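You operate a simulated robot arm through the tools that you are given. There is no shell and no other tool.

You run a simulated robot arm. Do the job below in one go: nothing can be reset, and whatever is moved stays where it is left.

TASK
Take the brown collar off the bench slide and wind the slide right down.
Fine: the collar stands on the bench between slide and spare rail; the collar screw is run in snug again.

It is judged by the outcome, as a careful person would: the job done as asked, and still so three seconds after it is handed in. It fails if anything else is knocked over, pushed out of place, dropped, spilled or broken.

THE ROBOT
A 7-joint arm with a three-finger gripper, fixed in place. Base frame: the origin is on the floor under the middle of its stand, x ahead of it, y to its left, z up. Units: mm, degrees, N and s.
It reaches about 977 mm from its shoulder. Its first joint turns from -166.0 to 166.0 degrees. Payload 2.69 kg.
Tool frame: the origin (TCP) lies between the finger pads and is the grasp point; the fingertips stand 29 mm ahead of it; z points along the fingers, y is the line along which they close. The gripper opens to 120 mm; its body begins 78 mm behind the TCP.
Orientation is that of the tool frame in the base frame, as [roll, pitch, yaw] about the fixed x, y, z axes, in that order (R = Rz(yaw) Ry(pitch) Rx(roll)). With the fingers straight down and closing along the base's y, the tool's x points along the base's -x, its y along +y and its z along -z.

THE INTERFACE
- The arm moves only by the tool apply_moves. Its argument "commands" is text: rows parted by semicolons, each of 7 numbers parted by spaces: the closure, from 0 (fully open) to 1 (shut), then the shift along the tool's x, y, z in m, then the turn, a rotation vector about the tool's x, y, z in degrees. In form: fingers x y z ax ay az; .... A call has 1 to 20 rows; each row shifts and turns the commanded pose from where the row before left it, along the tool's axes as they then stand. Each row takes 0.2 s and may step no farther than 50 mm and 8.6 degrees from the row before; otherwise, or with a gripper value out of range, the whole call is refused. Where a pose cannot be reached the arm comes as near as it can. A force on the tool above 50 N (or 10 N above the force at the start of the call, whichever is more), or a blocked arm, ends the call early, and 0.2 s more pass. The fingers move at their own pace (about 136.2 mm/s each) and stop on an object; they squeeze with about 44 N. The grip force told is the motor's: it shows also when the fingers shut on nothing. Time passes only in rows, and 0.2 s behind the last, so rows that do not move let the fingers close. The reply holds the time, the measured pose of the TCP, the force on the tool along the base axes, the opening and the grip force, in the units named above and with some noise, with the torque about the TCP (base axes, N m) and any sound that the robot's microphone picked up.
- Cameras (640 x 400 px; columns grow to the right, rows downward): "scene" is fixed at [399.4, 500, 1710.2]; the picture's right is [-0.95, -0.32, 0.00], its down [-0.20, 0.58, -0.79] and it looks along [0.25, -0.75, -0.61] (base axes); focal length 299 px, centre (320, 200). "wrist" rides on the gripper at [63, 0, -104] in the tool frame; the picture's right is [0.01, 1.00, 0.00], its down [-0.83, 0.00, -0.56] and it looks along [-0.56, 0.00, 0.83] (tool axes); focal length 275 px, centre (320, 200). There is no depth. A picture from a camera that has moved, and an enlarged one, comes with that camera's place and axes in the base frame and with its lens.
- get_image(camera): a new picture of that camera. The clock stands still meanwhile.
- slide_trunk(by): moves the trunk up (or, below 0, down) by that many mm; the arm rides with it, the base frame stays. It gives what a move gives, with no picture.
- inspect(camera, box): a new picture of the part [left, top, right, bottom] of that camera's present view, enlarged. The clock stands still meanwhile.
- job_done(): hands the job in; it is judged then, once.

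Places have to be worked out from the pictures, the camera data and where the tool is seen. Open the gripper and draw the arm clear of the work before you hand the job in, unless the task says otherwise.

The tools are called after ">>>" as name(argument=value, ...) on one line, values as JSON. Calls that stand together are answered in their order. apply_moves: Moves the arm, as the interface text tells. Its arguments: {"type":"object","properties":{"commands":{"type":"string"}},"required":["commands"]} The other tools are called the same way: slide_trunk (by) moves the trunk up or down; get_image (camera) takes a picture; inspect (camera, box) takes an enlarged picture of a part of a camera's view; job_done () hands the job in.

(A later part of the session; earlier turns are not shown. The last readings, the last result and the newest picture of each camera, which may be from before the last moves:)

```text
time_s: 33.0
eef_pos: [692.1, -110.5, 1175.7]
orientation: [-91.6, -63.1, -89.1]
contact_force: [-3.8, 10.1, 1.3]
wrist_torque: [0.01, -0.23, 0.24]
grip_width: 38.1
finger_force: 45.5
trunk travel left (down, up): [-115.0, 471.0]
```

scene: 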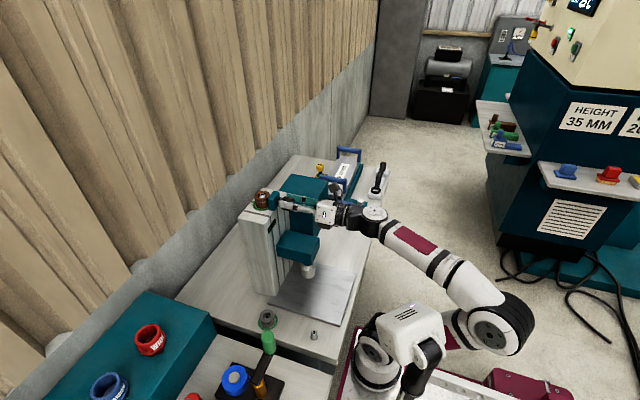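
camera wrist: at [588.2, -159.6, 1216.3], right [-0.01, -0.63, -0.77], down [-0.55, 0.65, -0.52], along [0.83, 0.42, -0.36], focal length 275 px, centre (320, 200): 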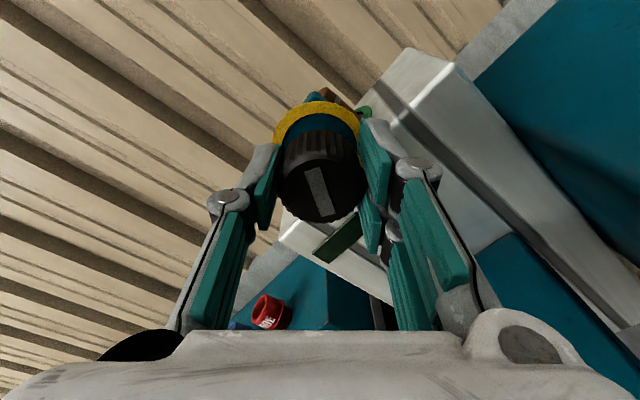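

Side load nearly gone. I add a 1 mm correction in +y and continue unscrewing about 56°.

>>> apply_moves(commands="0.75 -0.0004 -0.0009 0 0 0 0; 0.75 0 0 0 0 0 -8; 0.75 0 0 0 0 0 -8; 0.75 0 0 0 0 0 -8; 0.75 0 0 0 0 0 -8; 0.75 0 0 0 0 0 -8; 0.75 0 0 0 0 0 -8; 0.75 0 0 0 0 0 -8; 0.75 0 0 0 0 0 0")

>>> inspect(camera="scene", box=[245, 175, 315, 225])

>>> inspect(camera="wrist", box=[240, 60, 400, 240])

```text
time_s: 35.0
eef_pos: [690.6, -108.8, 1175.1]
orientation: [91.6, -60.7, 88.3]
contact_force: [-17.3, 17.7, -25.9]
wrist_torque: [0.12, 0.85, 0.48]
grip_width: 37.8
finger_force: 44.5
trunk travel left (down, up): [-115.0, 471.0]
```

```text
8.00 times, centred on (280, 200) of scene
camera zoom: at [399.4, 500.0, 1710.2], right [-0.95, -0.32, 0.0], down [-0.2, 0.58, -0.79], along [0.25, -0.75, -0.61], focal length 2391 px, centre (640, 200)
```

zoom: 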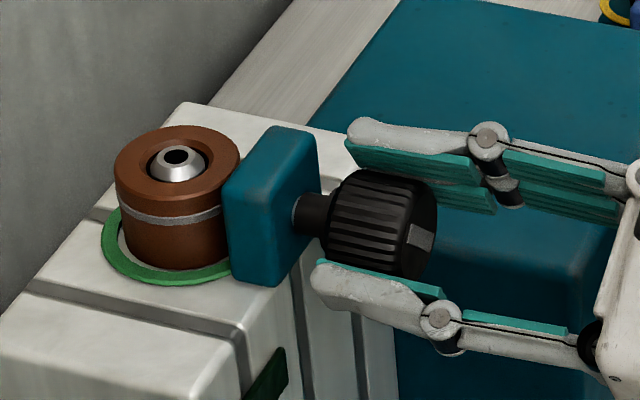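

```text
2.22 times, centred on (320, 150) of wrist
camera zoom: at [588.8, -77.3, 1232.8], right [0.0, -0.87, 0.49], down [-0.57, -0.41, -0.72], along [0.82, -0.28, -0.49], focal length 612 px, centre (320, 311)
```

zoom: 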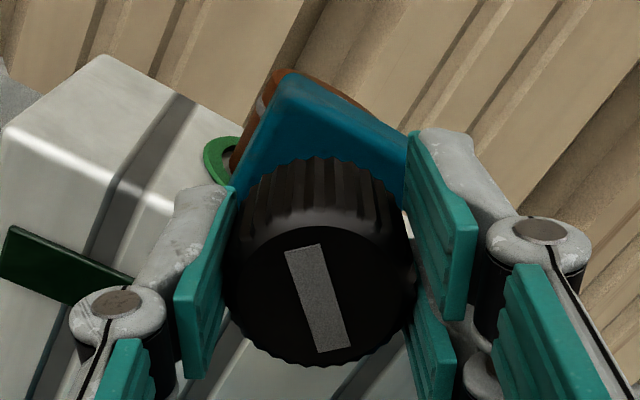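

The knob turns with me and is coming out of the block (Fx −17 N shows it backing toward me). I open slightly to release the stored side load, read the free pose, and regrip.

>>> apply_moves(commands="0.6 0 0 0 0 0 0; 0.6 0 0 0 0 0 0")

>>> inspect(camera="wrist", box=[240, 60, 400, 240])

```text
time_s: 35.6
eef_pos: [691.3, -111.5, 1178.3]
orientation: [91.0, -61.0, 88.5]
contact_force: [-0.2, 0.7, 0.0]
wrist_torque: [-0.01, -0.01, -0.01]
grip_width: 48.2
finger_force: 0.1
trunk travel left (down, up): [-115.0, 471.0]
```

```text
2.22 times, centred on (320, 150) of wrist
camera zoom: at [588.0, -80.0, 1235.1], right [-0.01, -0.87, 0.49], down [-0.57, -0.4, -0.72], along [0.82, -0.28, -0.49], focal length 612 px, centre (320, 311)
```

zoom: 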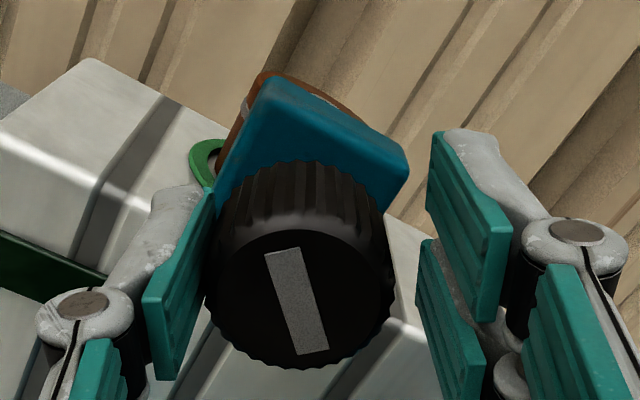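

The free hand sits about 4 mm off the knob centre in the closing direction. I recentre by that amount and regrip.

>>> apply_moves(commands="0.6 -0.0013 -0.0038 -0.001 0 0 0; 0.6 0 0 0 0 0 0; 0.75 0 0 0 0 0 0; 0.75 0 0 0 0 0 0")

```text
time_s: 36.6
eef_pos: [691.2, -109.1, 1175.8]
orientation: [91.0, -60.9, 88.5]
contact_force: [1.2, -5.0, 4.2]
wrist_torque: [-0.01, -0.08, -0.23]
grip_width: 37.8
finger_force: 44.8
trunk travel left (down, up): [-115.0, 471.0]
```

Centred with low forces. I continue unscrewing about 64° with a slight retraction.

>>> apply_moves(commands="0.75 0 0 -0.0001 0 0 -8; 0.75 0 0 -0.0001 0 0 -8; 0.75 0 0 -0.0001 0 0 -8; 0.75 0 0 -0.0001 0 0 -8; 0.75 0 0 -0.0001 0 0 -8; 0.75 0 0 -0.0001 0 0 -8; 0.75 0 0 -0.0001 0 0 -8; 0.75 0 0 -0.0001 0 0 -8; 0.75 0 0 0 0 0 0")

>>> inspect(camera="scene", box=[245, 175, 315, 225])

>>> inspect(camera="wrist", box=[240, 60, 400, 240])

```text
time_s: 38.6
eef_pos: [690.0, -106.8, 1173.2]
orientation: [90.8, 3.2, 89.5]
contact_force: [-11.7, -6.3, -14.7]
wrist_torque: [0.02, 0.28, -0.56]
grip_width: 38.0
finger_force: 45.1
trunk travel left (down, up): [-115.0, 471.0]
```

```text
8.00 times, centred on (280, 200) of scene
camera zoom: at [399.4, 500.0, 1710.2], right [-0.95, -0.32, 0.0], down [-0.2, 0.58, -0.79], along [0.25, -0.75, -0.61], focal length 2391 px, centre (640, 200)
```

zoom: 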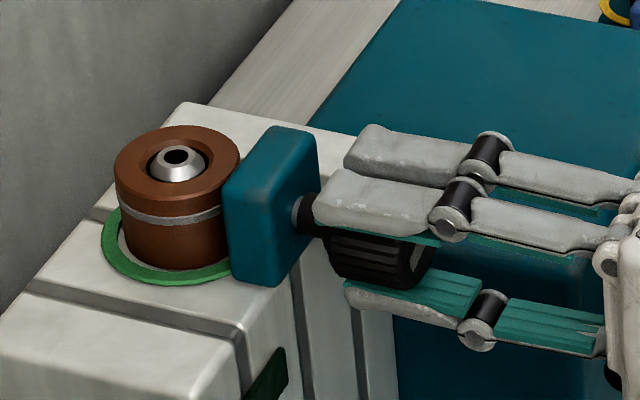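

```text
2.22 times, centred on (320, 150) of wrist
camera zoom: at [586.6, -44.1, 1171.4], right [0.01, 0.06, 1.0], down [-0.56, -0.82, 0.06], along [0.83, -0.56, 0.02], focal length 612 px, centre (320, 311)
```

zoom: 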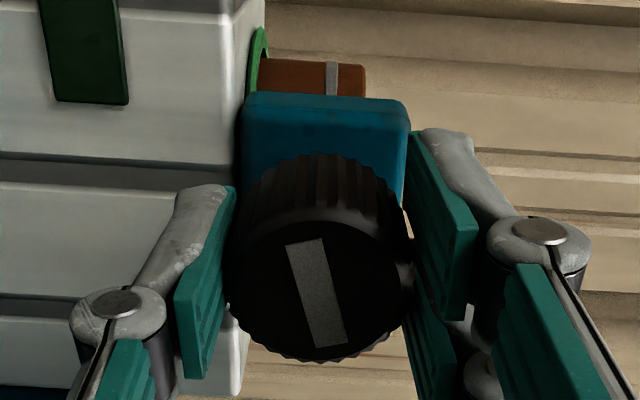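

The screw keeps backing out steadily. I relieve the side load with a small shift and continue another 64°.

>>> apply_moves(commands="0.75 -0.001 -0.0022 -0.0015 0 0 0; 0.75 0 0 -0.0001 0 0 -8; 0.75 0 0 -0.0001 0 0 -8; 0.75 0 0 -0.0001 0 0 -8; 0.75 0 0 -0.0001 0 0 -8; 0.75 0 0 -0.0001 0 0 -8; 0.75 0 0 -0.0001 0 0 -8; 0.75 0 0 -0.0001 0 0 -8; 0.75 0 0 -0.0001 0 0 -8; 0.75 0 0 0 0 0 0")

>>> inspect(camera="scene", box=[245, 175, 315, 225])

```text
time_s: 40.8
eef_pos: [687.5, -110.2, 1171.9]
orientation: [91.4, 67.2, 90.6]
contact_force: [15.9, -8.0, 6.1]
wrist_torque: [-0.01, -0.38, -0.26]
grip_width: 37.6
finger_force: 44.5
trunk travel left (down, up): [-115.0, 471.0]
```

```text
8.00 times, centred on (280, 200) of scene
camera zoom: at [399.4, 500.0, 1710.2], right [-0.95, -0.32, 0.0], down [-0.2, 0.58, -0.79], along [0.25, -0.75, -0.61], focal length 2391 px, centre (640, 200)
```

zoom: 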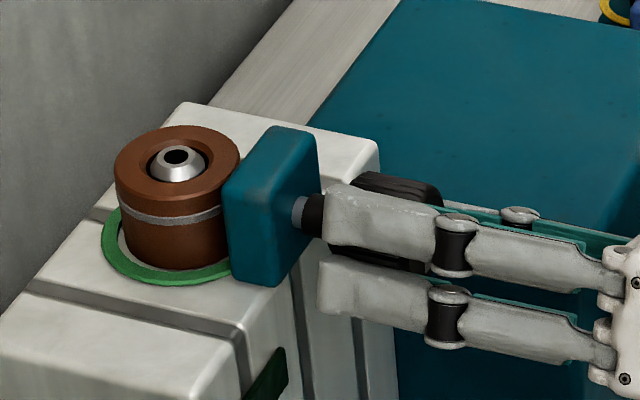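

The thread is showing more. Fx is now +16 N, meaning I retracted slightly more than the thread pitch, so I continue without retraction for another 64°.

>>> apply_moves(commands="0.75 0 0 0.0008 0 0 -8; 0.75 0 0 0 0 0 -8; 0.75 0 0 0 0 0 -8; 0.75 0 0 0 0 0 -8; 0.75 0 0 0 0 0 -8; 0.75 0 0 0 0 0 -8; 0.75 0 0 0 0 0 -8; 0.75 0 0 0 0 0 -8; 0.75 0 0 0 0 0 0")

>>> inspect(camera="scene", box=[245, 175, 315, 225])

>>> get_image(camera="scene")

```text
time_s: 42.8
eef_pos: [687.9, -110.8, 1171.6]
orientation: [-91.1, 49.0, -91.6]
contact_force: [-29.9, -23.4, -22.0]
wrist_torque: [-0.01, 0.52, -0.51]
grip_width: 38.1
finger_force: 44.6
trunk travel left (down, up): [-115.0, 471.0]
```

```text
8.00 times, centred on (280, 200) of scene
camera zoom: at [399.4, 500.0, 1710.2], right [-0.95, -0.32, 0.0], down [-0.2, 0.58, -0.79], along [0.25, -0.75, -0.61], focal length 2391 px, centre (640, 200)
```

zoom: 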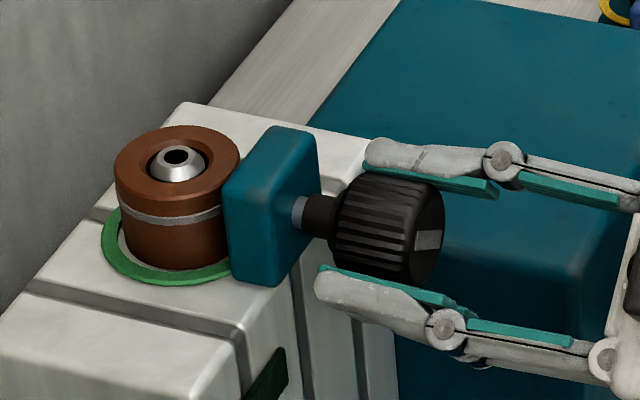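

```text
taken
```

scene: 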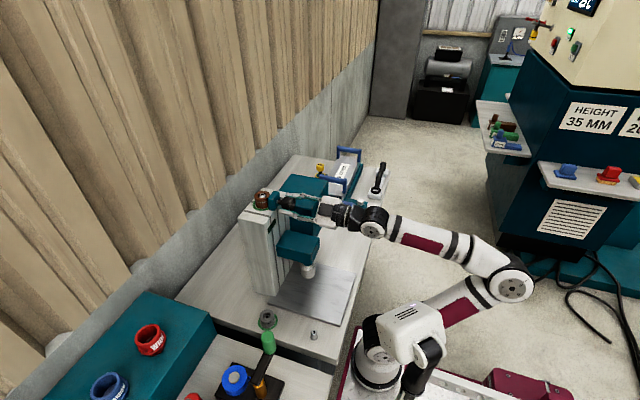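

About 270° out so far; side loads have grown to 30 N so I release, and with the fingers open wider I roll the hand back around the knob for a new bite.

>>> apply_moves(commands="0.5 0 0 0 0 0 0; 0.5 0 0 0 0 0 0")

>>> inspect(camera="wrist", box=[220, 60, 420, 260])

```text
time_s: 43.4
eef_pos: [688.7, -107.7, 1172.0]
orientation: [-90.7, 48.8, -91.0]
contact_force: [-0.2, -0.8, -0.1]
wrist_torque: [-0.03, 0.03, -0.01]
grip_width: 59.7
finger_force: 0.1
trunk travel left (down, up): [-115.0, 471.0]
```

```text
2.00 times, centred on (320, 160) of wrist
camera zoom: at [584.6, -148.9, 1127.9], right [0.0, 0.75, -0.66], down [-0.55, 0.55, 0.63], along [0.84, 0.36, 0.41], focal length 551 px, centre (320, 280)
```

zoom: 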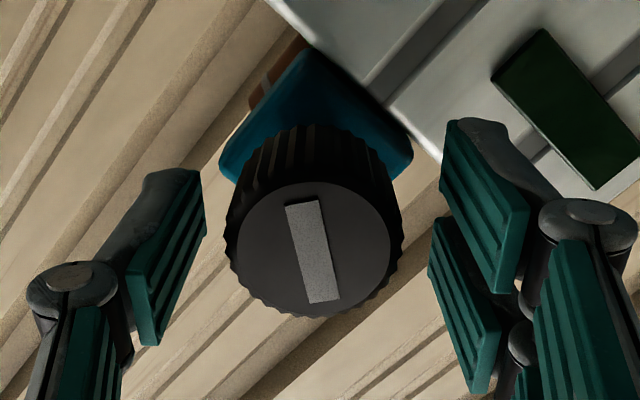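

The knob is roughly centred; I shift 2 mm and roll the open hand back +272° in two calls around the knob.

>>> apply_moves(commands="0.5 0 -0.002 0 0 0 0; 0.5 0 0 0 0 0 8.5; 0.5 0 0 0 0 0 8.5; 0.5 0 0 0 0 0 8.5; 0.5 0 0 0 0 0 8.5; 0.5 0 0 0 0 0 8.5; 0.5 0 0 0 0 0 8.5; 0.5 0 0 0 0 0 8.5; 0.5 0 0 0 0 0 8.5; 0.5 0 0 0 0 0 8.5; 0.5 0 0 0 0 0 8.5; 0.5 0 0 0 0 0 8.5; 0.5 0 0 0 0 0 8.5; 0.5 0 0 0 0 0 8.5; 0.5 0 0 0 0 0 8.5; 0.5 0 0 0 0 0 8.5; 0.5 0 0 0 0 0 8.5; 0.5 0 0 0 0 0 8.5; 0.5 0 0 0 0 0 8.5; 0.5 0 0 0 0 0 8.5")

>>> apply_moves(commands="0.5 0 0 0 0 0 8.5; 0.5 0 0 0 0 0 8.5; 0.5 0 0 0 0 0 8.5; 0.5 0 0 0 0 0 8.5; 0.5 0 0 0 0 0 8.5; 0.5 0 0 0 0 0 8.5; 0.5 0 0 0 0 0 8.5; 0.5 0 0 0 0 0 8.5; 0.5 0 0 0 0 0 8.5; 0.5 0 0 0 0 0 8.5; 0.5 0 0 0 0 0 8.5; 0.5 0 0 0 0 0 8.5; 0.5 0 0 0 0 0 0")

>>> inspect(camera="wrist", box=[220, 60, 420, 260])

```text
time_s: 47.6
eef_pos: [690.1, -109.1, 1173.2]
orientation: [90.7, -30.5, 89.1]
contact_force: [-0.1, -0.1, -0.3]
wrist_torque: [-0.02, -0.01, -0.01]
grip_width: 59.9
finger_force: 0.1
trunk travel left (down, up): [-115.0, 471.0]
```

```text
time_s: 50.4
eef_pos: [689.6, -110.9, 1174.1]
orientation: [-90.8, -47.5, -89.9]
contact_force: [-0.2, -0.5, -0.8]
wrist_torque: [-0.02, 0.01, 0.01]
grip_width: 60.0
finger_force: 0.0
trunk travel left (down, up): [-115.0, 471.0]
```

```text
2.00 times, centred on (320, 160) of wrist
camera zoom: at [585.4, -151.7, 1222.7], right [-0.01, -0.74, -0.67], down [-0.56, 0.56, -0.61], along [0.83, 0.37, -0.42], focal length 551 px, centre (320, 280)
```

zoom: 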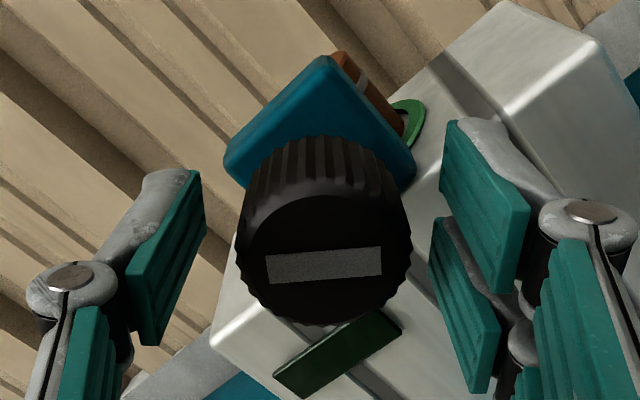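

Well centred now. I grip and unscrew another 64°.

>>> apply_moves(commands="0.75 0 0 0 0 0 0; 0.75 0 0 0 0 0 0; 0.75 0 0 0 0 0 -8; 0.75 0 0 0 0 0 -8; 0.75 0 0 -0.0002 0 0 -8; 0.75 0 0 -0.0002 0 0 -8; 0.75 0 0 0 0 0 -8; 0.75 0 0 -0.0002 0 0 -8; 0.75 0 0 -0.0002 0 0 -8; 0.75 0 0 0 0 0 -8; 0.75 0 0 0 0 0 0")

>>> inspect(camera="scene", box=[245, 175, 315, 225])

```text
time_s: 52.8
eef_pos: [687.4, -108.9, 1172.9]
orientation: [91.6, -68.2, 88.2]
contact_force: [13.3, 7.3, 14.3]
wrist_torque: [-0.03, -0.3, 0.34]
grip_width: 37.7
finger_force: 44.4
trunk travel left (down, up): [-115.0, 471.0]
```

```text
8.00 times, centred on (280, 200) of scene
camera zoom: at [399.4, 500.0, 1710.2], right [-0.95, -0.32, 0.0], down [-0.2, 0.58, -0.79], along [0.25, -0.75, -0.61], focal length 2391 px, centre (640, 200)
```

zoom: 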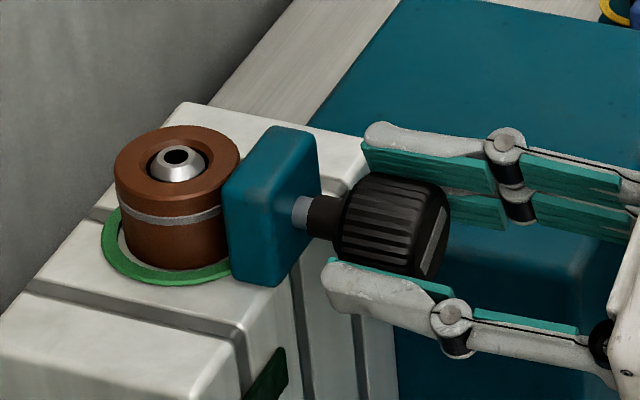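

About 5 mm of thread exposed per turn. I continue another 64° with a small relieving shift.

>>> apply_moves(commands="0.75 0.002 0 0.0005 0 0 -8; 0.75 0 0 0 0 0 -8; 0.75 0 0 0 0 0 -8; 0.75 0 0 -0.0001 0 0 -8; 0.75 0 0 -0.0001 0 0 -8; 0.75 0 0 -0.0001 0 0 -8; 0.75 0 0 -0.0001 0 0 -8; 0.75 0 0 -0.0001 0 0 -8; 0.75 0 0 0 0 0 0")

>>> inspect(camera="scene", box=[245, 175, 315, 225])

```text
time_s: 54.8
eef_pos: [689.1, -108.5, 1173.8]
orientation: [90.7, -4.2, 89.5]
contact_force: [3.3, 4.1, -25.3]
wrist_torque: [0.77, 0.25, 0.22]
grip_width: 37.9
finger_force: 44.9
trunk travel left (down, up): [-115.0, 471.0]
```

```text
8.00 times, centred on (280, 200) of scene
camera zoom: at [399.4, 500.0, 1710.2], right [-0.95, -0.32, 0.0], down [-0.2, 0.58, -0.79], along [0.25, -0.75, -0.61], focal length 2391 px, centre (640, 200)
```

zoom: 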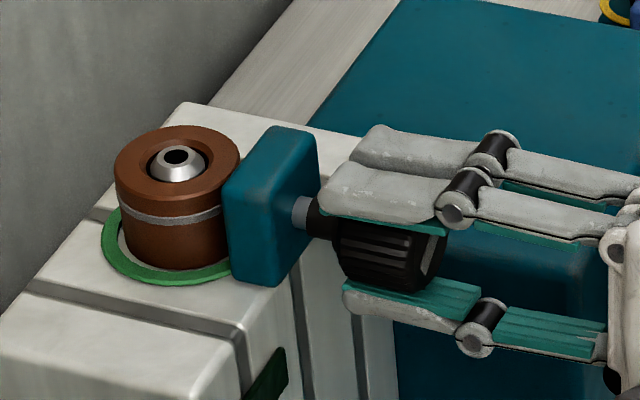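

The wrist torque about x has risen to 0.77 N·m and the thread is no longer coming out — the screw seems to have reached its outer end. I check the knob's mark in the wrist view.

>>> inspect(camera="wrist", box=[240, 60, 400, 240])

```text
2.22 times, centred on (320, 150) of wrist
camera zoom: at [585.6, -44.3, 1179.9], right [0.01, -0.07, 1.0], down [-0.56, -0.83, -0.05], along [0.83, -0.56, -0.05], focal length 612 px, centre (320, 311)
```

zoom: 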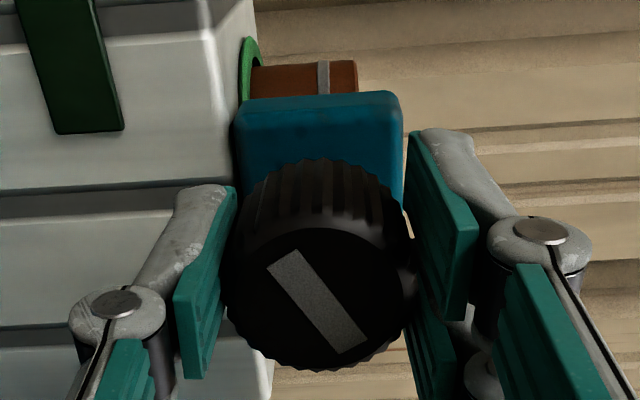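

The knob lagged about 50° at the end, so the screw is fully backed out (≈1 turn) against its stop. I release and back straight off, rolling toward the camera-below attitude, then look at the freed screw.

>>> apply_moves(commands="0.5 0 0 0 0 0 0; 0.5 0 0 0 0 0 0; 0.5 0 0 -0.03 0 0 0; 0.5 0 0 -0.03 0 0 0; 0.5 0 0 -0.03 0 0 0; 0.5 0 0 0 0 0 8.5; 0.5 0 0 0 0 0 8.5; 0.5 0 0 0 0 0 8.5; 0.5 0 0 0 0 0 8.5; 0.5 0 0 0 0 0 8.5; 0.5 0 0 0 0 0 8.5; 0.5 0 0 0 0 0 8.5; 0.5 0 0 0 0 0 8.5; 0.5 0 0 0 0 0 8.5; 0.5 0 0 0 0 0 8.5; 0.5 0 0 0 0 0 0")

>>> inspect(camera="scene", box=[245, 175, 315, 225])

>>> inspect(camera="wrist", box=[240, 60, 400, 240])

```text
time_s: 58.2
eef_pos: [598.2, -108.9, 1176.0]
orientation: [136.7, -89.2, 42.7]
contact_force: [-0.3, -0.3, 0.0]
wrist_torque: [0.0, 0.0, 0.0]
grip_width: 60.0
finger_force: 0.0
trunk travel left (down, up): [-115.0, 471.0]
```

```text
8.00 times, centred on (280, 200) of scene
camera zoom: at [399.4, 500.0, 1710.2], right [-0.95, -0.32, 0.0], down [-0.2, 0.58, -0.79], along [0.25, -0.75, -0.61], focal length 2391 px, centre (640, 200)
```

zoom: 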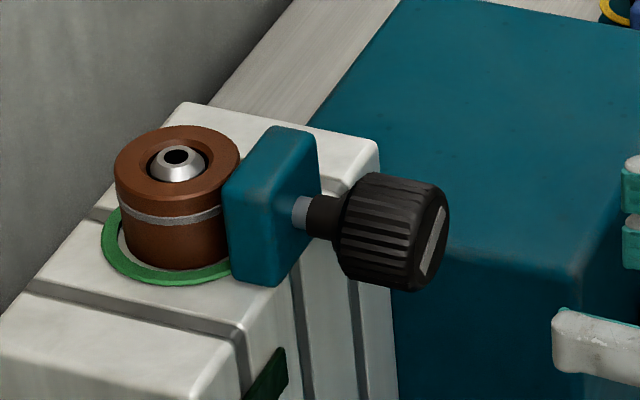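

```text
2.22 times, centred on (320, 150) of wrist
camera zoom: at [494.3, -107.3, 1240.4], right [-0.01, -1.0, 0.01], down [-0.56, -0.01, -0.83], along [0.83, -0.02, -0.56], focal length 612 px, centre (320, 311)
```

zoom: 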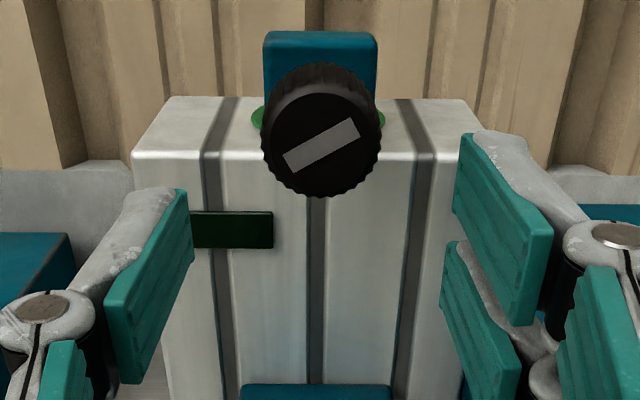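

The screw is out by about 5 mm (a full turn) and the knob stands clear. Now I raise the trunk and turn the gripper to point down, with the camera on the far side, to take the collar from above.

>>> slide_trunk(by=270)

>>> apply_moves(commands="0.3 0 0 0 0 -8.2 0; 0.3 0 0 0 0 -8.2 0; 0.3 0 0 0 0 -8.2 0; 0.3 0 0 0 0 -8.2 0; 0.3 0 0 0 0 -8.2 0; 0.3 0 0 0 0 -8.2 0; 0.3 0 0 0 0 -8.2 0; 0.3 0 0 0 0 -8.2 0; 0.3 0 0 0 0 -8.2 0; 0.3 0 0 0 0 -8.2 0; 0.3 0 0 0 0 -8 0; 0.3 0 0 0 0 0 0")

>>> get_image(camera="scene")

```text
time_s: 60.9
eef_pos: [596.9, -109.1, 1446.0]
orientation: [131.9, -89.1, 47.6]
contact_force: [-0.3, 0.4, 0.8]
wrist_torque: [0.03, -0.01, 0.01]
grip_width: 59.9
finger_force: 0.1
trunk travel left (down, up): [-385.0, 201.0]
```

```text
time_s: 63.5
eef_pos: [595.7, -107.1, 1428.1]
orientation: [179.2, 0.3, -0.6]
contact_force: [-0.9, 0.5, 0.3]
wrist_torque: [0.04, -0.01, -0.03]
grip_width: 84.1
finger_force: 0.1
out of reach, approached as far as the arm can: row 11
trunk travel left (down, up): [-385.0, 201.0]
```

```text
taken
```

scene: 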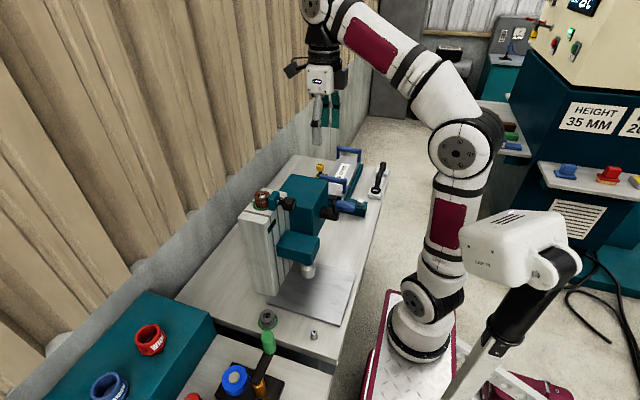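

Gripper is vertical with the camera on the +x side. I move over the collar at about z=1280 for a look before descending.

>>> apply_moves(commands="0.3 0.039 0.0008 0.028 0 0 0; 0.3 0.039 0.0008 0.028 0 0 0; 0.3 0.039 0.0008 0.028 0 0 0; 0.3 0.039 0.0008 0.028 0 0 0; 0.3 0.039 0.0008 0.028 0 0 0; 0.3 0 0 0 0 0 0")

>>> get_image(camera="wrist")

>>> inspect(camera="wrist", box=[240, 100, 400, 300])

```text
time_s: 64.9
eef_pos: [785.3, -118.0, 1286.5]
orientation: [179.4, 0.5, -0.5]
contact_force: [0.1, 0.3, 0.0]
wrist_torque: [0.01, 0.0, -0.01]
grip_width: 84.0
finger_force: 0.0
trunk travel left (down, up): [-385.0, 201.0]
```

```text
taken
camera wrist: at [850.6, -117.1, 1391.8], right [0.0, -1.0, 0.01], down [-0.83, 0.01, 0.56], along [-0.56, -0.01, -0.83], focal length 275 px, centre (320, 200)
```

wrist: 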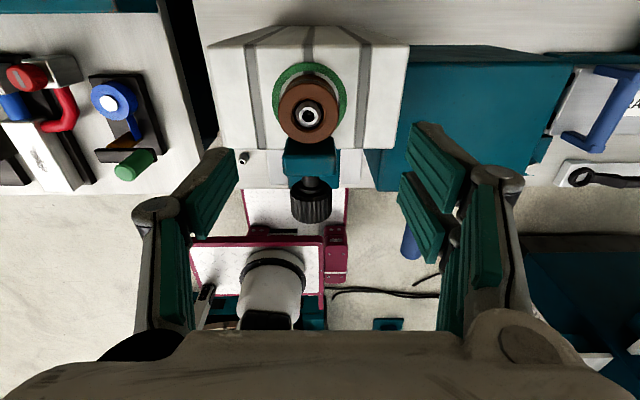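

```text
2.00 times, centred on (320, 200) of wrist
camera zoom: at [850.6, -117.1, 1391.8], right [0.0, -1.0, 0.01], down [-0.83, 0.01, 0.56], along [-0.56, -0.01, -0.83], focal length 551 px, centre (320, 200)
```

zoom: 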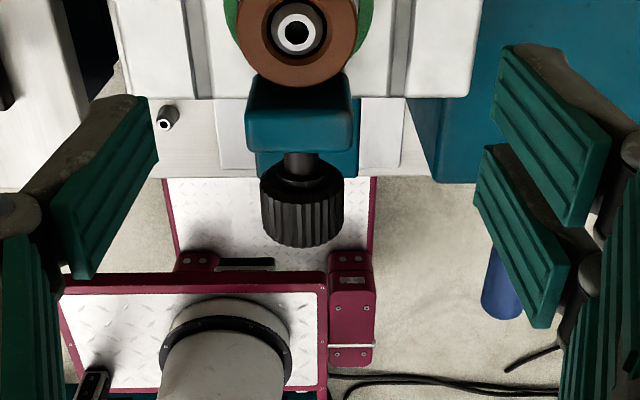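

The collar is unobstructed from this side, centred near (788,−111) with its top at about 1185. I shift over it and descend 60 mm for a check.

>>> apply_moves(commands="0.3 0.0055 -0.007 0.02 0 0 0; 0.3 0 0 0.02 0 0 0; 0.3 0 0 0.02 0 0 0; 0.3 0 0 0 0 0 0")

>>> get_image(camera="wrist")

>>> inspect(camera="scene", box=[220, 130, 340, 230])

```text
time_s: 65.9
eef_pos: [794.3, -109.3, 1225.0]
orientation: [179.4, 0.5, -0.5]
contact_force: [-0.7, -0.4, -0.1]
wrist_torque: [0.0, -0.03, 0.02]
grip_width: 84.1
finger_force: 0.1
trunk travel left (down, up): [-385.0, 201.0]
```

```text
taken
camera wrist: at [858.8, -109.0, 1330.3], right [0.0, -1.0, 0.01], down [-0.83, 0.01, 0.56], along [-0.56, -0.01, -0.83], focal length 275 px, centre (320, 200)
```

wrist: 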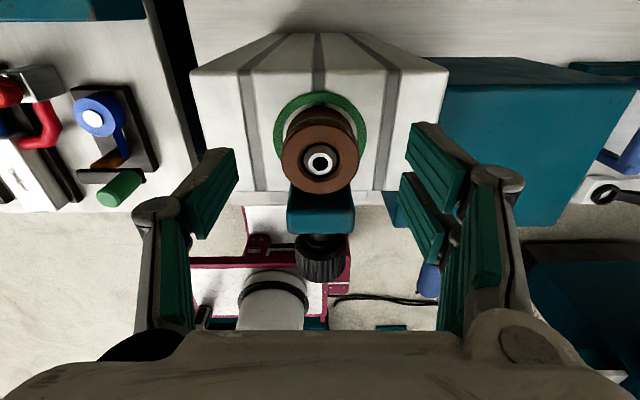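

```text
4.00 times, centred on (280, 180) of scene
camera zoom: at [399.4, 500.0, 1710.2], right [-0.95, -0.32, 0.0], down [-0.2, 0.58, -0.79], along [0.25, -0.75, -0.61], focal length 1196 px, centre (480, 280)
```

zoom: 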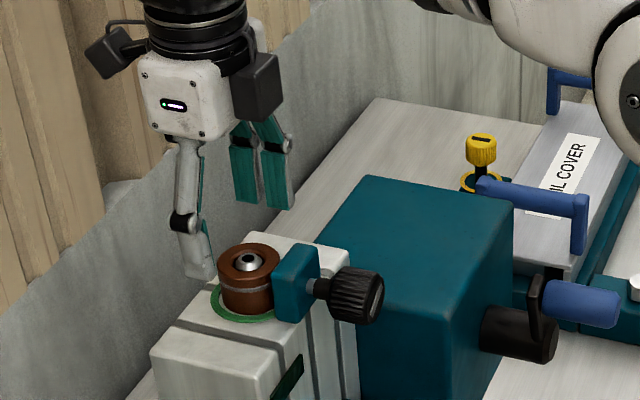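

Centred well in y; x is about 8 mm beyond the post as I want (≈5). I adjust 3 mm and descend to z≈1185, keeping the fingertips a few mm above the column top.

>>> apply_moves(commands="0.3 -0.003 0 0.014 0 0 0; 0.3 0 0 0.013 0 0 0; 0.3 0 0 0.012 0 0 0; 0.3 0 0 0 0 0 0")

>>> get_image(camera="wrist")

>>> inspect(camera="scene", box=[240, 160, 310, 230])

```text
time_s: 66.9
eef_pos: [792.0, -109.9, 1186.8]
orientation: [179.4, 0.4, -0.6]
contact_force: [0.0, 0.9, 0.6]
wrist_torque: [0.01, 0.02, 0.01]
grip_width: 83.8
finger_force: 0.0
trunk travel left (down, up): [-385.0, 201.0]
```

```text
taken
camera wrist: at [856.2, -109.6, 1291.5], right [-0.01, -1.0, 0.01], down [-0.83, 0.01, 0.56], along [-0.56, -0.01, -0.83], focal length 275 px, centre (320, 200)
```

wrist: 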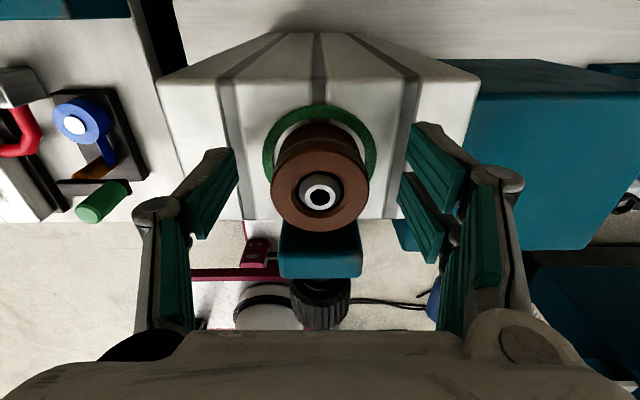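

```text
5.71 times, centred on (275, 195) of scene
camera zoom: at [399.4, 500.0, 1710.2], right [-0.95, -0.32, 0.0], down [-0.2, 0.58, -0.79], along [0.25, -0.75, -0.61], focal length 1708 px, centre (577, 229)
```

zoom: 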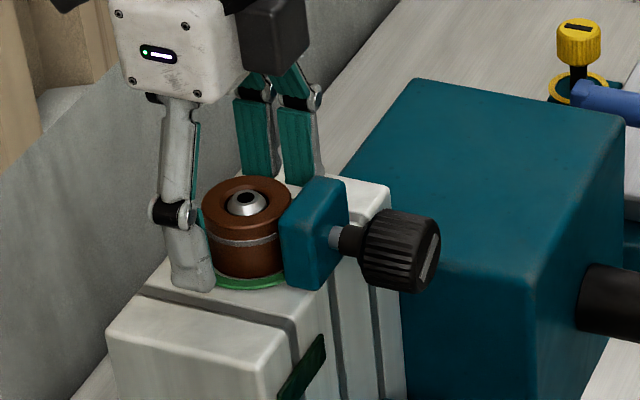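

Fingers straddle the collar with the tips just above the column top. I close on the collar.

>>> apply_moves(commands="0.7 0 0 0 0 0 0; 0.7 0 0 0 0 0 0; 0.7 0 0 0 0 0 0")

>>> get_image(camera="wrist")

>>> inspect(camera="scene", box=[240, 160, 310, 230])

```text
time_s: 67.7
eef_pos: [792.1, -109.6, 1187.1]
orientation: [179.4, 0.5, -0.5]
contact_force: [0.1, 0.1, 2.4]
wrist_torque: [0.05, 0.0, -0.04]
grip_width: 45.1
finger_force: 44.1
trunk travel left (down, up): [-385.0, 201.0]
```

```text
taken
camera wrist: at [856.1, -109.4, 1291.8], right [0.0, -1.0, 0.01], down [-0.83, 0.01, 0.56], along [-0.56, -0.01, -0.83], focal length 275 px, centre (320, 200)
```

wrist: 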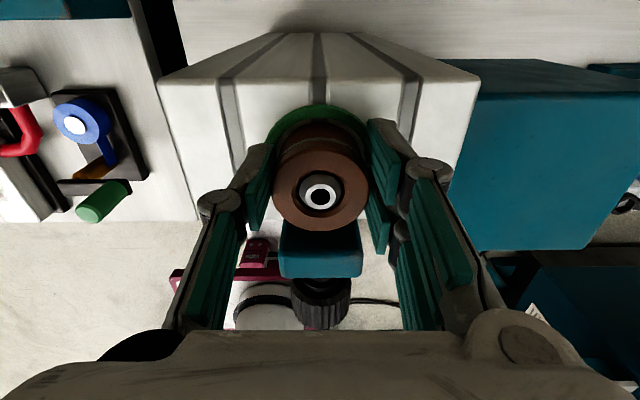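

```text
5.71 times, centred on (275, 195) of scene
camera zoom: at [399.4, 500.0, 1710.2], right [-0.95, -0.32, 0.0], down [-0.2, 0.58, -0.79], along [0.25, -0.75, -0.61], focal length 1708 px, centre (577, 229)
```

zoom: 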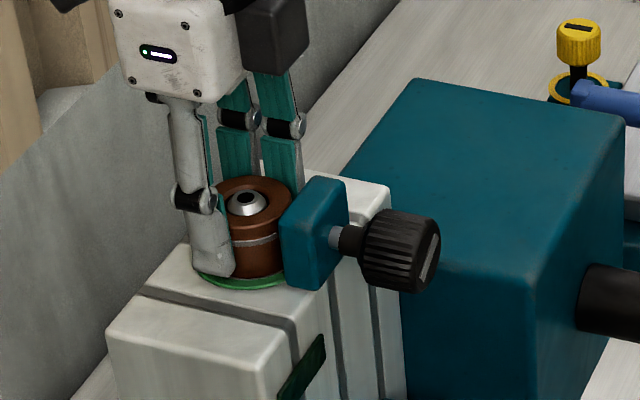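

Gripped at 45 mm. I lift gently 4 mm first to verify it comes free.

>>> apply_moves(commands="0.7 0 0 -0.002 0 0 0; 0.7 0 0 -0.002 0 0 0; 0.7 0 0 -0.002 0 0 0; 0.7 0 0 0 0 0 0")

>>> inspect(camera="scene", box=[240, 160, 310, 230])

```text
time_s: 68.7
eef_pos: [789.3, -109.4, 1193.0]
orientation: [179.4, 0.5, -0.6]
contact_force: [0.0, -0.1, -0.4]
wrist_torque: [-0.01, -0.03, 0.01]
grip_width: 44.9
finger_force: 43.6
trunk travel left (down, up): [-385.0, 201.0]
```

```text
5.71 times, centred on (275, 195) of scene
camera zoom: at [399.4, 500.0, 1710.2], right [-0.95, -0.32, 0.0], down [-0.2, 0.58, -0.79], along [0.25, -0.75, -0.61], focal length 1708 px, centre (577, 229)
```

zoom: 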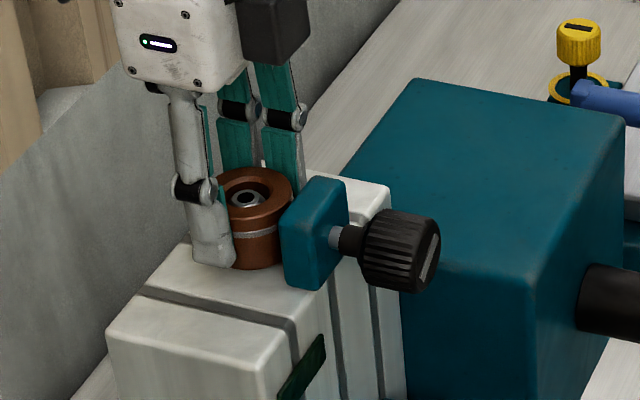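

The collar is free and rising off the post (the green seat ring has vanished). I lift straight up another 80 mm.

>>> apply_moves(commands="0.7 0 0 -0.01 0 0 0; 0.7 0 0 -0.01 0 0 0; 0.7 0 0 -0.015 0 0 0; 0.7 0 0 -0.015 0 0 0; 0.7 0 0 -0.015 0 0 0; 0.7 0 0 -0.015 0 0 0; 0.7 0 0 0 0 0 0")

>>> inspect(camera="scene", box=[220, 130, 320, 230])

>>> get_image(camera="wrist")

```text
time_s: 70.3
eef_pos: [792.4, -108.2, 1274.1]
orientation: [179.4, 0.7, -0.6]
contact_force: [-0.2, -0.7, 0.0]
wrist_torque: [0.04, 0.02, -0.02]
grip_width: 35.9
finger_force: 0.1
trunk travel left (down, up): [-385.0, 201.0]
```

```text
4.00 times, centred on (270, 180) of scene
camera zoom: at [399.4, 500.0, 1710.2], right [-0.95, -0.32, 0.0], down [-0.2, 0.58, -0.79], along [0.25, -0.75, -0.61], focal length 1196 px, centre (520, 280)
```

zoom: 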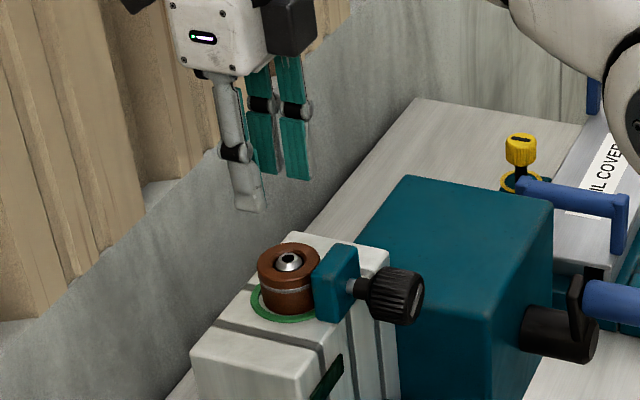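

```text
taken
camera wrist: at [857.2, -108.2, 1377.7], right [0.0, -1.0, 0.01], down [-0.83, 0.01, 0.56], along [-0.56, -0.01, -0.83], focal length 275 px, centre (320, 200)
```

wrist: 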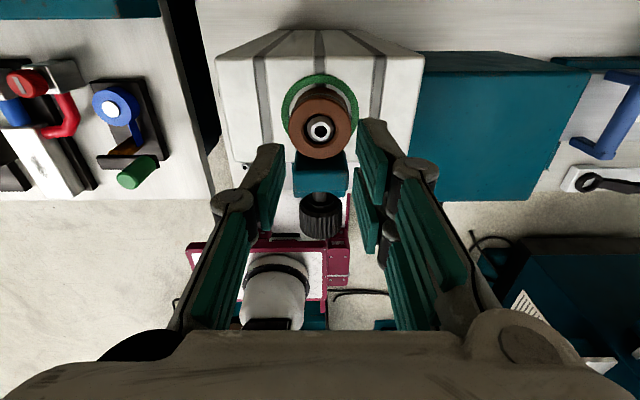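

The collar slipped out of the fingers during the faster lift and settled back on its seat (upright, ring visible). My grip was off-centre in x; I look closely to regrip it centred and lower.

>>> inspect(camera="wrist", box=[260, 60, 380, 240])

>>> inspect(camera="scene", box=[245, 175, 315, 225])

```text
2.22 times, centred on (320, 150) of wrist
camera zoom: at [857.2, -108.2, 1377.7], right [0.0, -1.0, 0.01], down [-0.83, 0.01, 0.56], along [-0.56, -0.01, -0.83], focal length 612 px, centre (320, 311)
```

zoom: 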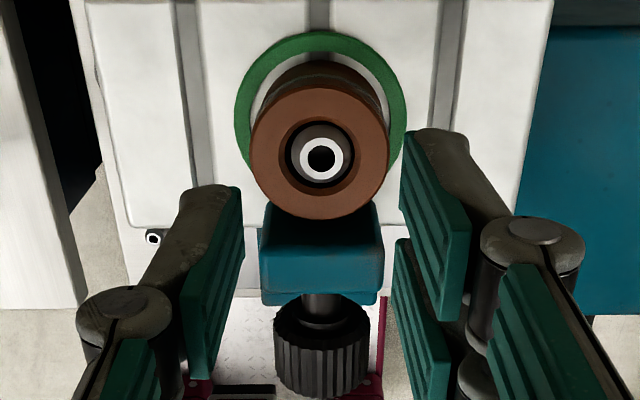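

```text
8.00 times, centred on (280, 200) of scene
camera zoom: at [399.4, 500.0, 1710.2], right [-0.95, -0.32, 0.0], down [-0.2, 0.58, -0.79], along [0.25, -0.75, -0.61], focal length 2391 px, centre (640, 200)
```

zoom: 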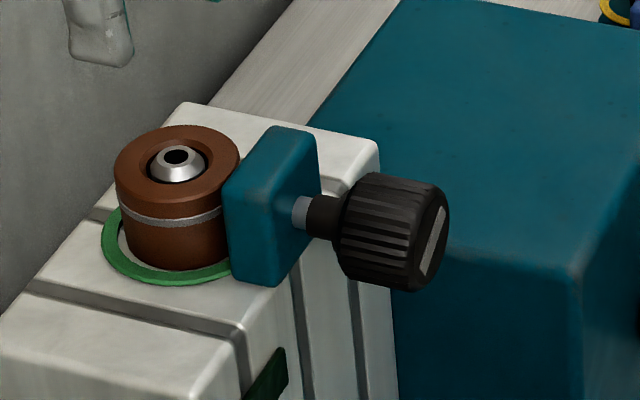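

The collar is seated fine at about x=787.5, y=−110. I open, square up the small tilt, recentre over it and go down again.

>>> apply_moves(commands="0.45 0 0 0 0.6 0.6 -0.6; 0.45 -0.005 0.002 0 0 0 0; 0.45 0 0 0.02 0 0 0; 0.45 0 0 0.02 0 0 0; 0.45 0 0 0.02 0 0 0; 0.45 0 0 0.015 0 0 0; 0.45 0 0 0 0 0 0")

>>> get_image(camera="wrist")

>>> inspect(camera="scene", box=[240, 160, 310, 230])

```text
time_s: 71.9
eef_pos: [784.5, -110.6, 1198.4]
orientation: [179.9, -0.1, 0.0]
contact_force: [-0.3, -0.5, 0.1]
wrist_torque: [0.0, 0.0, -0.02]
grip_width: 66.1
finger_force: 0.1
trunk travel left (down, up): [-385.0, 201.0]
```

```text
taken
camera wrist: at [848.9, -110.0, 1302.8], right [0.01, -1.0, 0.0], down [-0.83, 0.0, 0.56], along [-0.56, 0.0, -0.83], focal length 275 px, centre (320, 200)
```

wrist: 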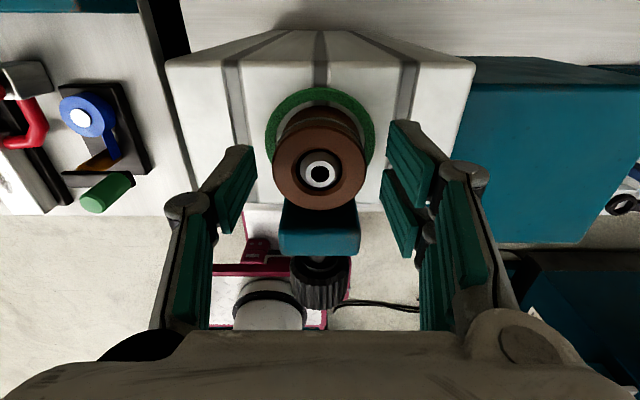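

```text
5.71 times, centred on (275, 195) of scene
camera zoom: at [399.4, 500.0, 1710.2], right [-0.95, -0.32, 0.0], down [-0.2, 0.58, -0.79], along [0.25, -0.75, -0.61], focal length 1708 px, centre (577, 229)
```

zoom: 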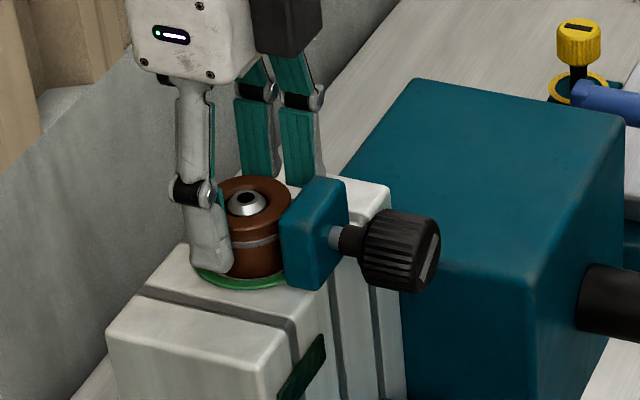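

Centred within about 2 mm. I descend 14 mm more and then creep down in 1.5 mm steps watching for contact with the column top.

>>> apply_moves(commands="0.45 0.001 0 0.008 0 0 0; 0.45 0 0 0.006 0 0 0; 0.45 0 0 0.0015 0 0 0; 0.45 0 0 0.0015 0 0 0; 0.45 0 0 0 0 0 0")

>>> inspect(camera="scene", box=[240, 170, 300, 220])

```text
time_s: 73.1
eef_pos: [787.8, -108.6, 1180.4]
orientation: [-180.0, -0.1, 0.1]
contact_force: [-0.3, 0.4, 0.6]
wrist_torque: [-0.03, 0.01, 0.01]
grip_width: 66.1
finger_force: 0.1
trunk travel left (down, up): [-385.0, 201.0]
```

```text
8.00 times, centred on (270, 195) of scene
camera zoom: at [399.4, 500.0, 1710.2], right [-0.95, -0.32, 0.0], down [-0.2, 0.58, -0.79], along [0.25, -0.75, -0.61], focal length 2391 px, centre (720, 240)
```

zoom: 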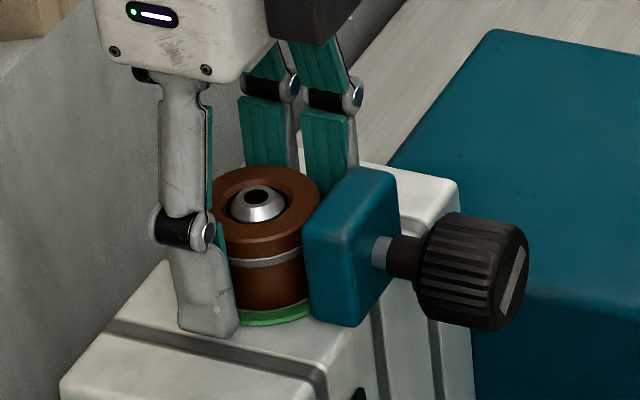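

No contact yet at z≈1180. I close here and lift slowly, checking that the grip holds.

>>> apply_moves(commands="0.72 0 0 0 0 0 0; 0.72 0 0 0 0 0 0; 0.72 0 0 0 0 0 0; 0.72 0 0 -0.003 0 0 0; 0.72 0 0 -0.003 0 0 0; 0.72 0 0 -0.003 0 0 0; 0.72 0 0 0 0 0 0")

>>> inspect(camera="scene", box=[240, 170, 300, 220])

>>> inspect(camera="wrist", box=[220, 80, 420, 280])

```text
time_s: 74.7
eef_pos: [787.0, -111.0, 1189.3]
orientation: [180.0, 0.0, -0.1]
contact_force: [-1.3, -0.4, -1.2]
wrist_torque: [0.03, -0.01, -0.04]
grip_width: 44.1
finger_force: 43.9
trunk travel left (down, up): [-385.0, 201.0]
```

```text
8.00 times, centred on (270, 195) of scene
camera zoom: at [399.4, 500.0, 1710.2], right [-0.95, -0.32, 0.0], down [-0.2, 0.58, -0.79], along [0.25, -0.75, -0.61], focal length 2391 px, centre (720, 240)
```

zoom: 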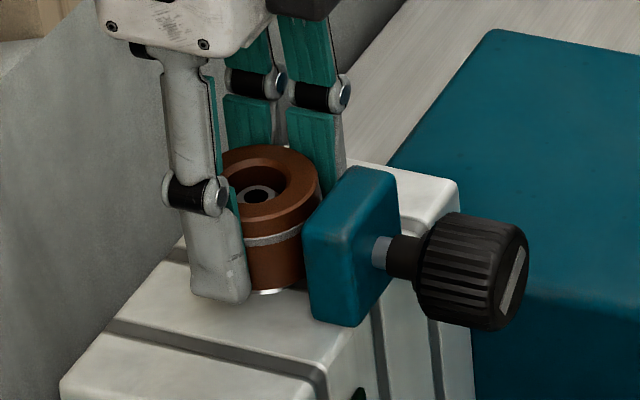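

```text
2.00 times, centred on (320, 180) of wrist
camera zoom: at [851.5, -110.6, 1294.4], right [0.01, -1.0, 0.0], down [-0.83, 0.0, 0.56], along [-0.56, 0.0, -0.83], focal length 551 px, centre (320, 240)
```

zoom: 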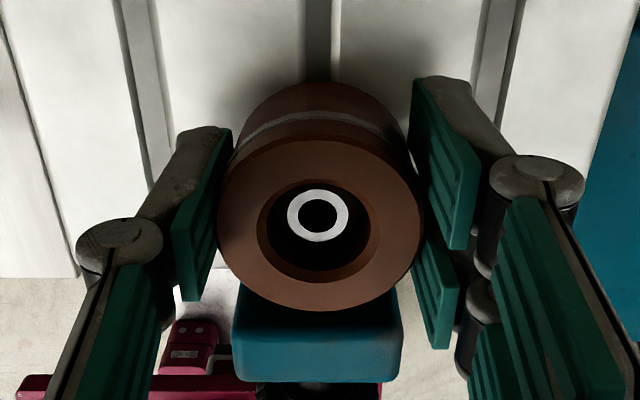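

Held well this time, 9 mm up. I continue slowly, 4 mm per row, for 40 mm.

>>> apply_moves(commands="0.72 0 0 -0.004 0 0 0; 0.72 0 0 -0.004 0 0 0; 0.72 0 0 -0.004 0 0 0; 0.72 0 0 -0.004 0 0 0; 0.72 0 0 -0.004 0 0 0; 0.72 0 0 -0.004 0 0 0; 0.72 0 0 -0.004 0 0 0; 0.72 0 0 -0.004 0 0 0; 0.72 0 0 -0.004 0 0 0; 0.72 0 0 -0.004 0 0 0; 0.72 0 0 0 0 0 0")

>>> inspect(camera="scene", box=[240, 150, 300, 220])

>>> inspect(camera="wrist", box=[220, 80, 420, 280])

```text
time_s: 77.1
eef_pos: [788.7, -111.7, 1229.0]
orientation: [-180.0, 0.1, 0.0]
contact_force: [-0.5, -0.4, -0.8]
wrist_torque: [0.03, 0.02, 0.01]
grip_width: 44.2
finger_force: 44.1
trunk travel left (down, up): [-385.0, 201.0]
```

```text
5.71 times, centred on (270, 185) of scene
camera zoom: at [399.4, 500.0, 1710.2], right [-0.95, -0.32, 0.0], down [-0.2, 0.58, -0.79], along [0.25, -0.75, -0.61], focal length 1708 px, centre (606, 286)
```

zoom: 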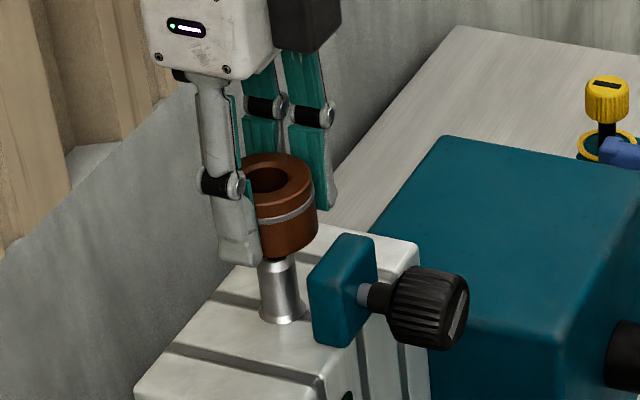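

```text
2.00 times, centred on (320, 180) of wrist
camera zoom: at [851.1, -111.3, 1334.5], right [0.01, -1.0, 0.0], down [-0.83, 0.0, 0.56], along [-0.56, 0.0, -0.83], focal length 551 px, centre (320, 240)
```

zoom: 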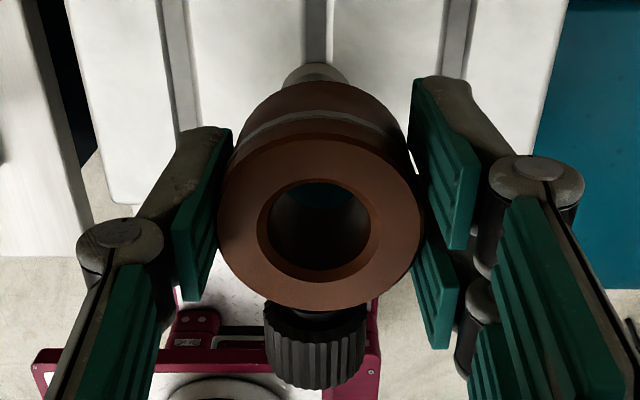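

The collar is off the post and held firmly. I raise the trunk 150 mm so the arm can come down onto the bench from above, then carry the collar slowly toward the free area around (700,−470).

>>> slide_trunk(by=150)

>>> apply_moves(commands="0.72 -0.0049 0.0199 0.006 0 0 0; 0.72 -0.0049 0.0199 0.006 0 0 0; 0.72 -0.0049 0.0199 0.006 0 0 0; 0.72 -0.0049 0.0199 0.006 0 0 0; 0.72 -0.0049 0.0199 0.006 0 0 0; 0.72 -0.0049 0.0199 0.006 0 0 0; 0.72 -0.0049 0.0199 0.006 0 0 0; 0.72 -0.0049 0.0199 0.006 0 0 0; 0.72 -0.0049 0.0199 0.006 0 0 0; 0.72 -0.0049 0.0199 0.006 0 0 0; 0.72 -0.0049 0.0199 0.006 0 0 0; 0.72 -0.0049 0.0199 0.006 0 0 0; 0.72 -0.0049 0.0199 0.006 0 0 0; 0.72 -0.0049 0.0199 0.006 0 0 0; 0.72 -0.0049 0.0199 0.006 0 0 0; 0.72 -0.0049 0.0199 0.006 0 0 0; 0.72 -0.0049 0.0199 0.006 0 0 0; 0.72 -0.0049 0.0199 0.006 0 0 0; 0.72 0 0 0 0 0 0")

>>> get_image(camera="wrist")

>>> get_image(camera="scene")

```text
time_s: 78.9
eef_pos: [788.4, -110.8, 1378.9]
orientation: [180.0, 0.0, 0.0]
contact_force: [-0.5, 0.0, -1.1]
wrist_torque: [-0.01, 0.05, 0.03]
grip_width: 44.3
finger_force: 44.3
trunk travel left (down, up): [-535.0, 51.0]
```

```text
time_s: 82.9
eef_pos: [685.0, -455.2, 1266.7]
orientation: [179.9, 0.1, 0.1]
contact_force: [0.0, 0.8, -0.5]
wrist_torque: [0.03, 0.01, -0.02]
grip_width: 44.4
finger_force: 43.8
out of reach, approached as far as the arm can: row 16, 17, 18
trunk travel left (down, up): [-535.0, 51.0]
```

```text
taken
camera wrist: at [748.5, -454.6, 1372.0], right [0.01, -1.0, 0.0], down [-0.83, 0.0, 0.56], along [-0.56, 0.0, -0.83], focal length 275 px, centre (320, 200)
```

wrist: 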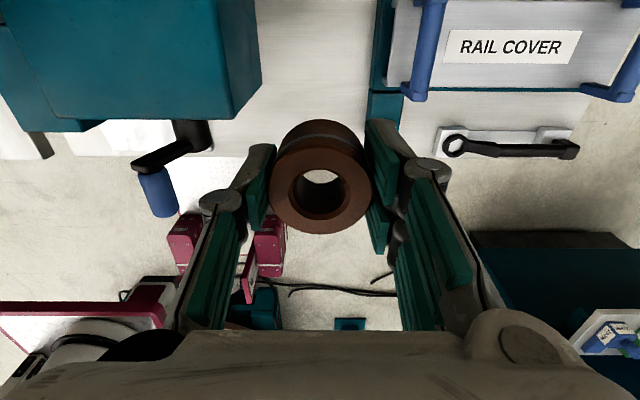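

```text
taken
```

scene: 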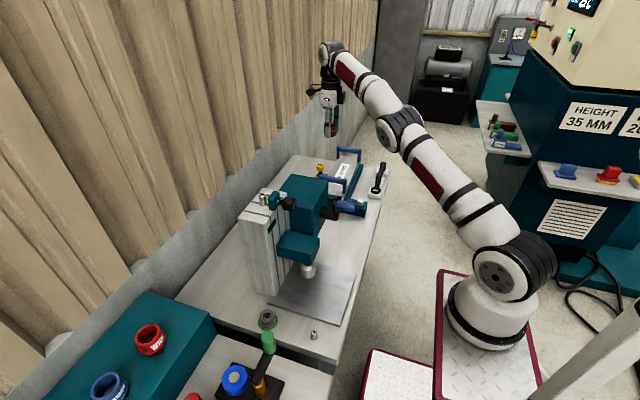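

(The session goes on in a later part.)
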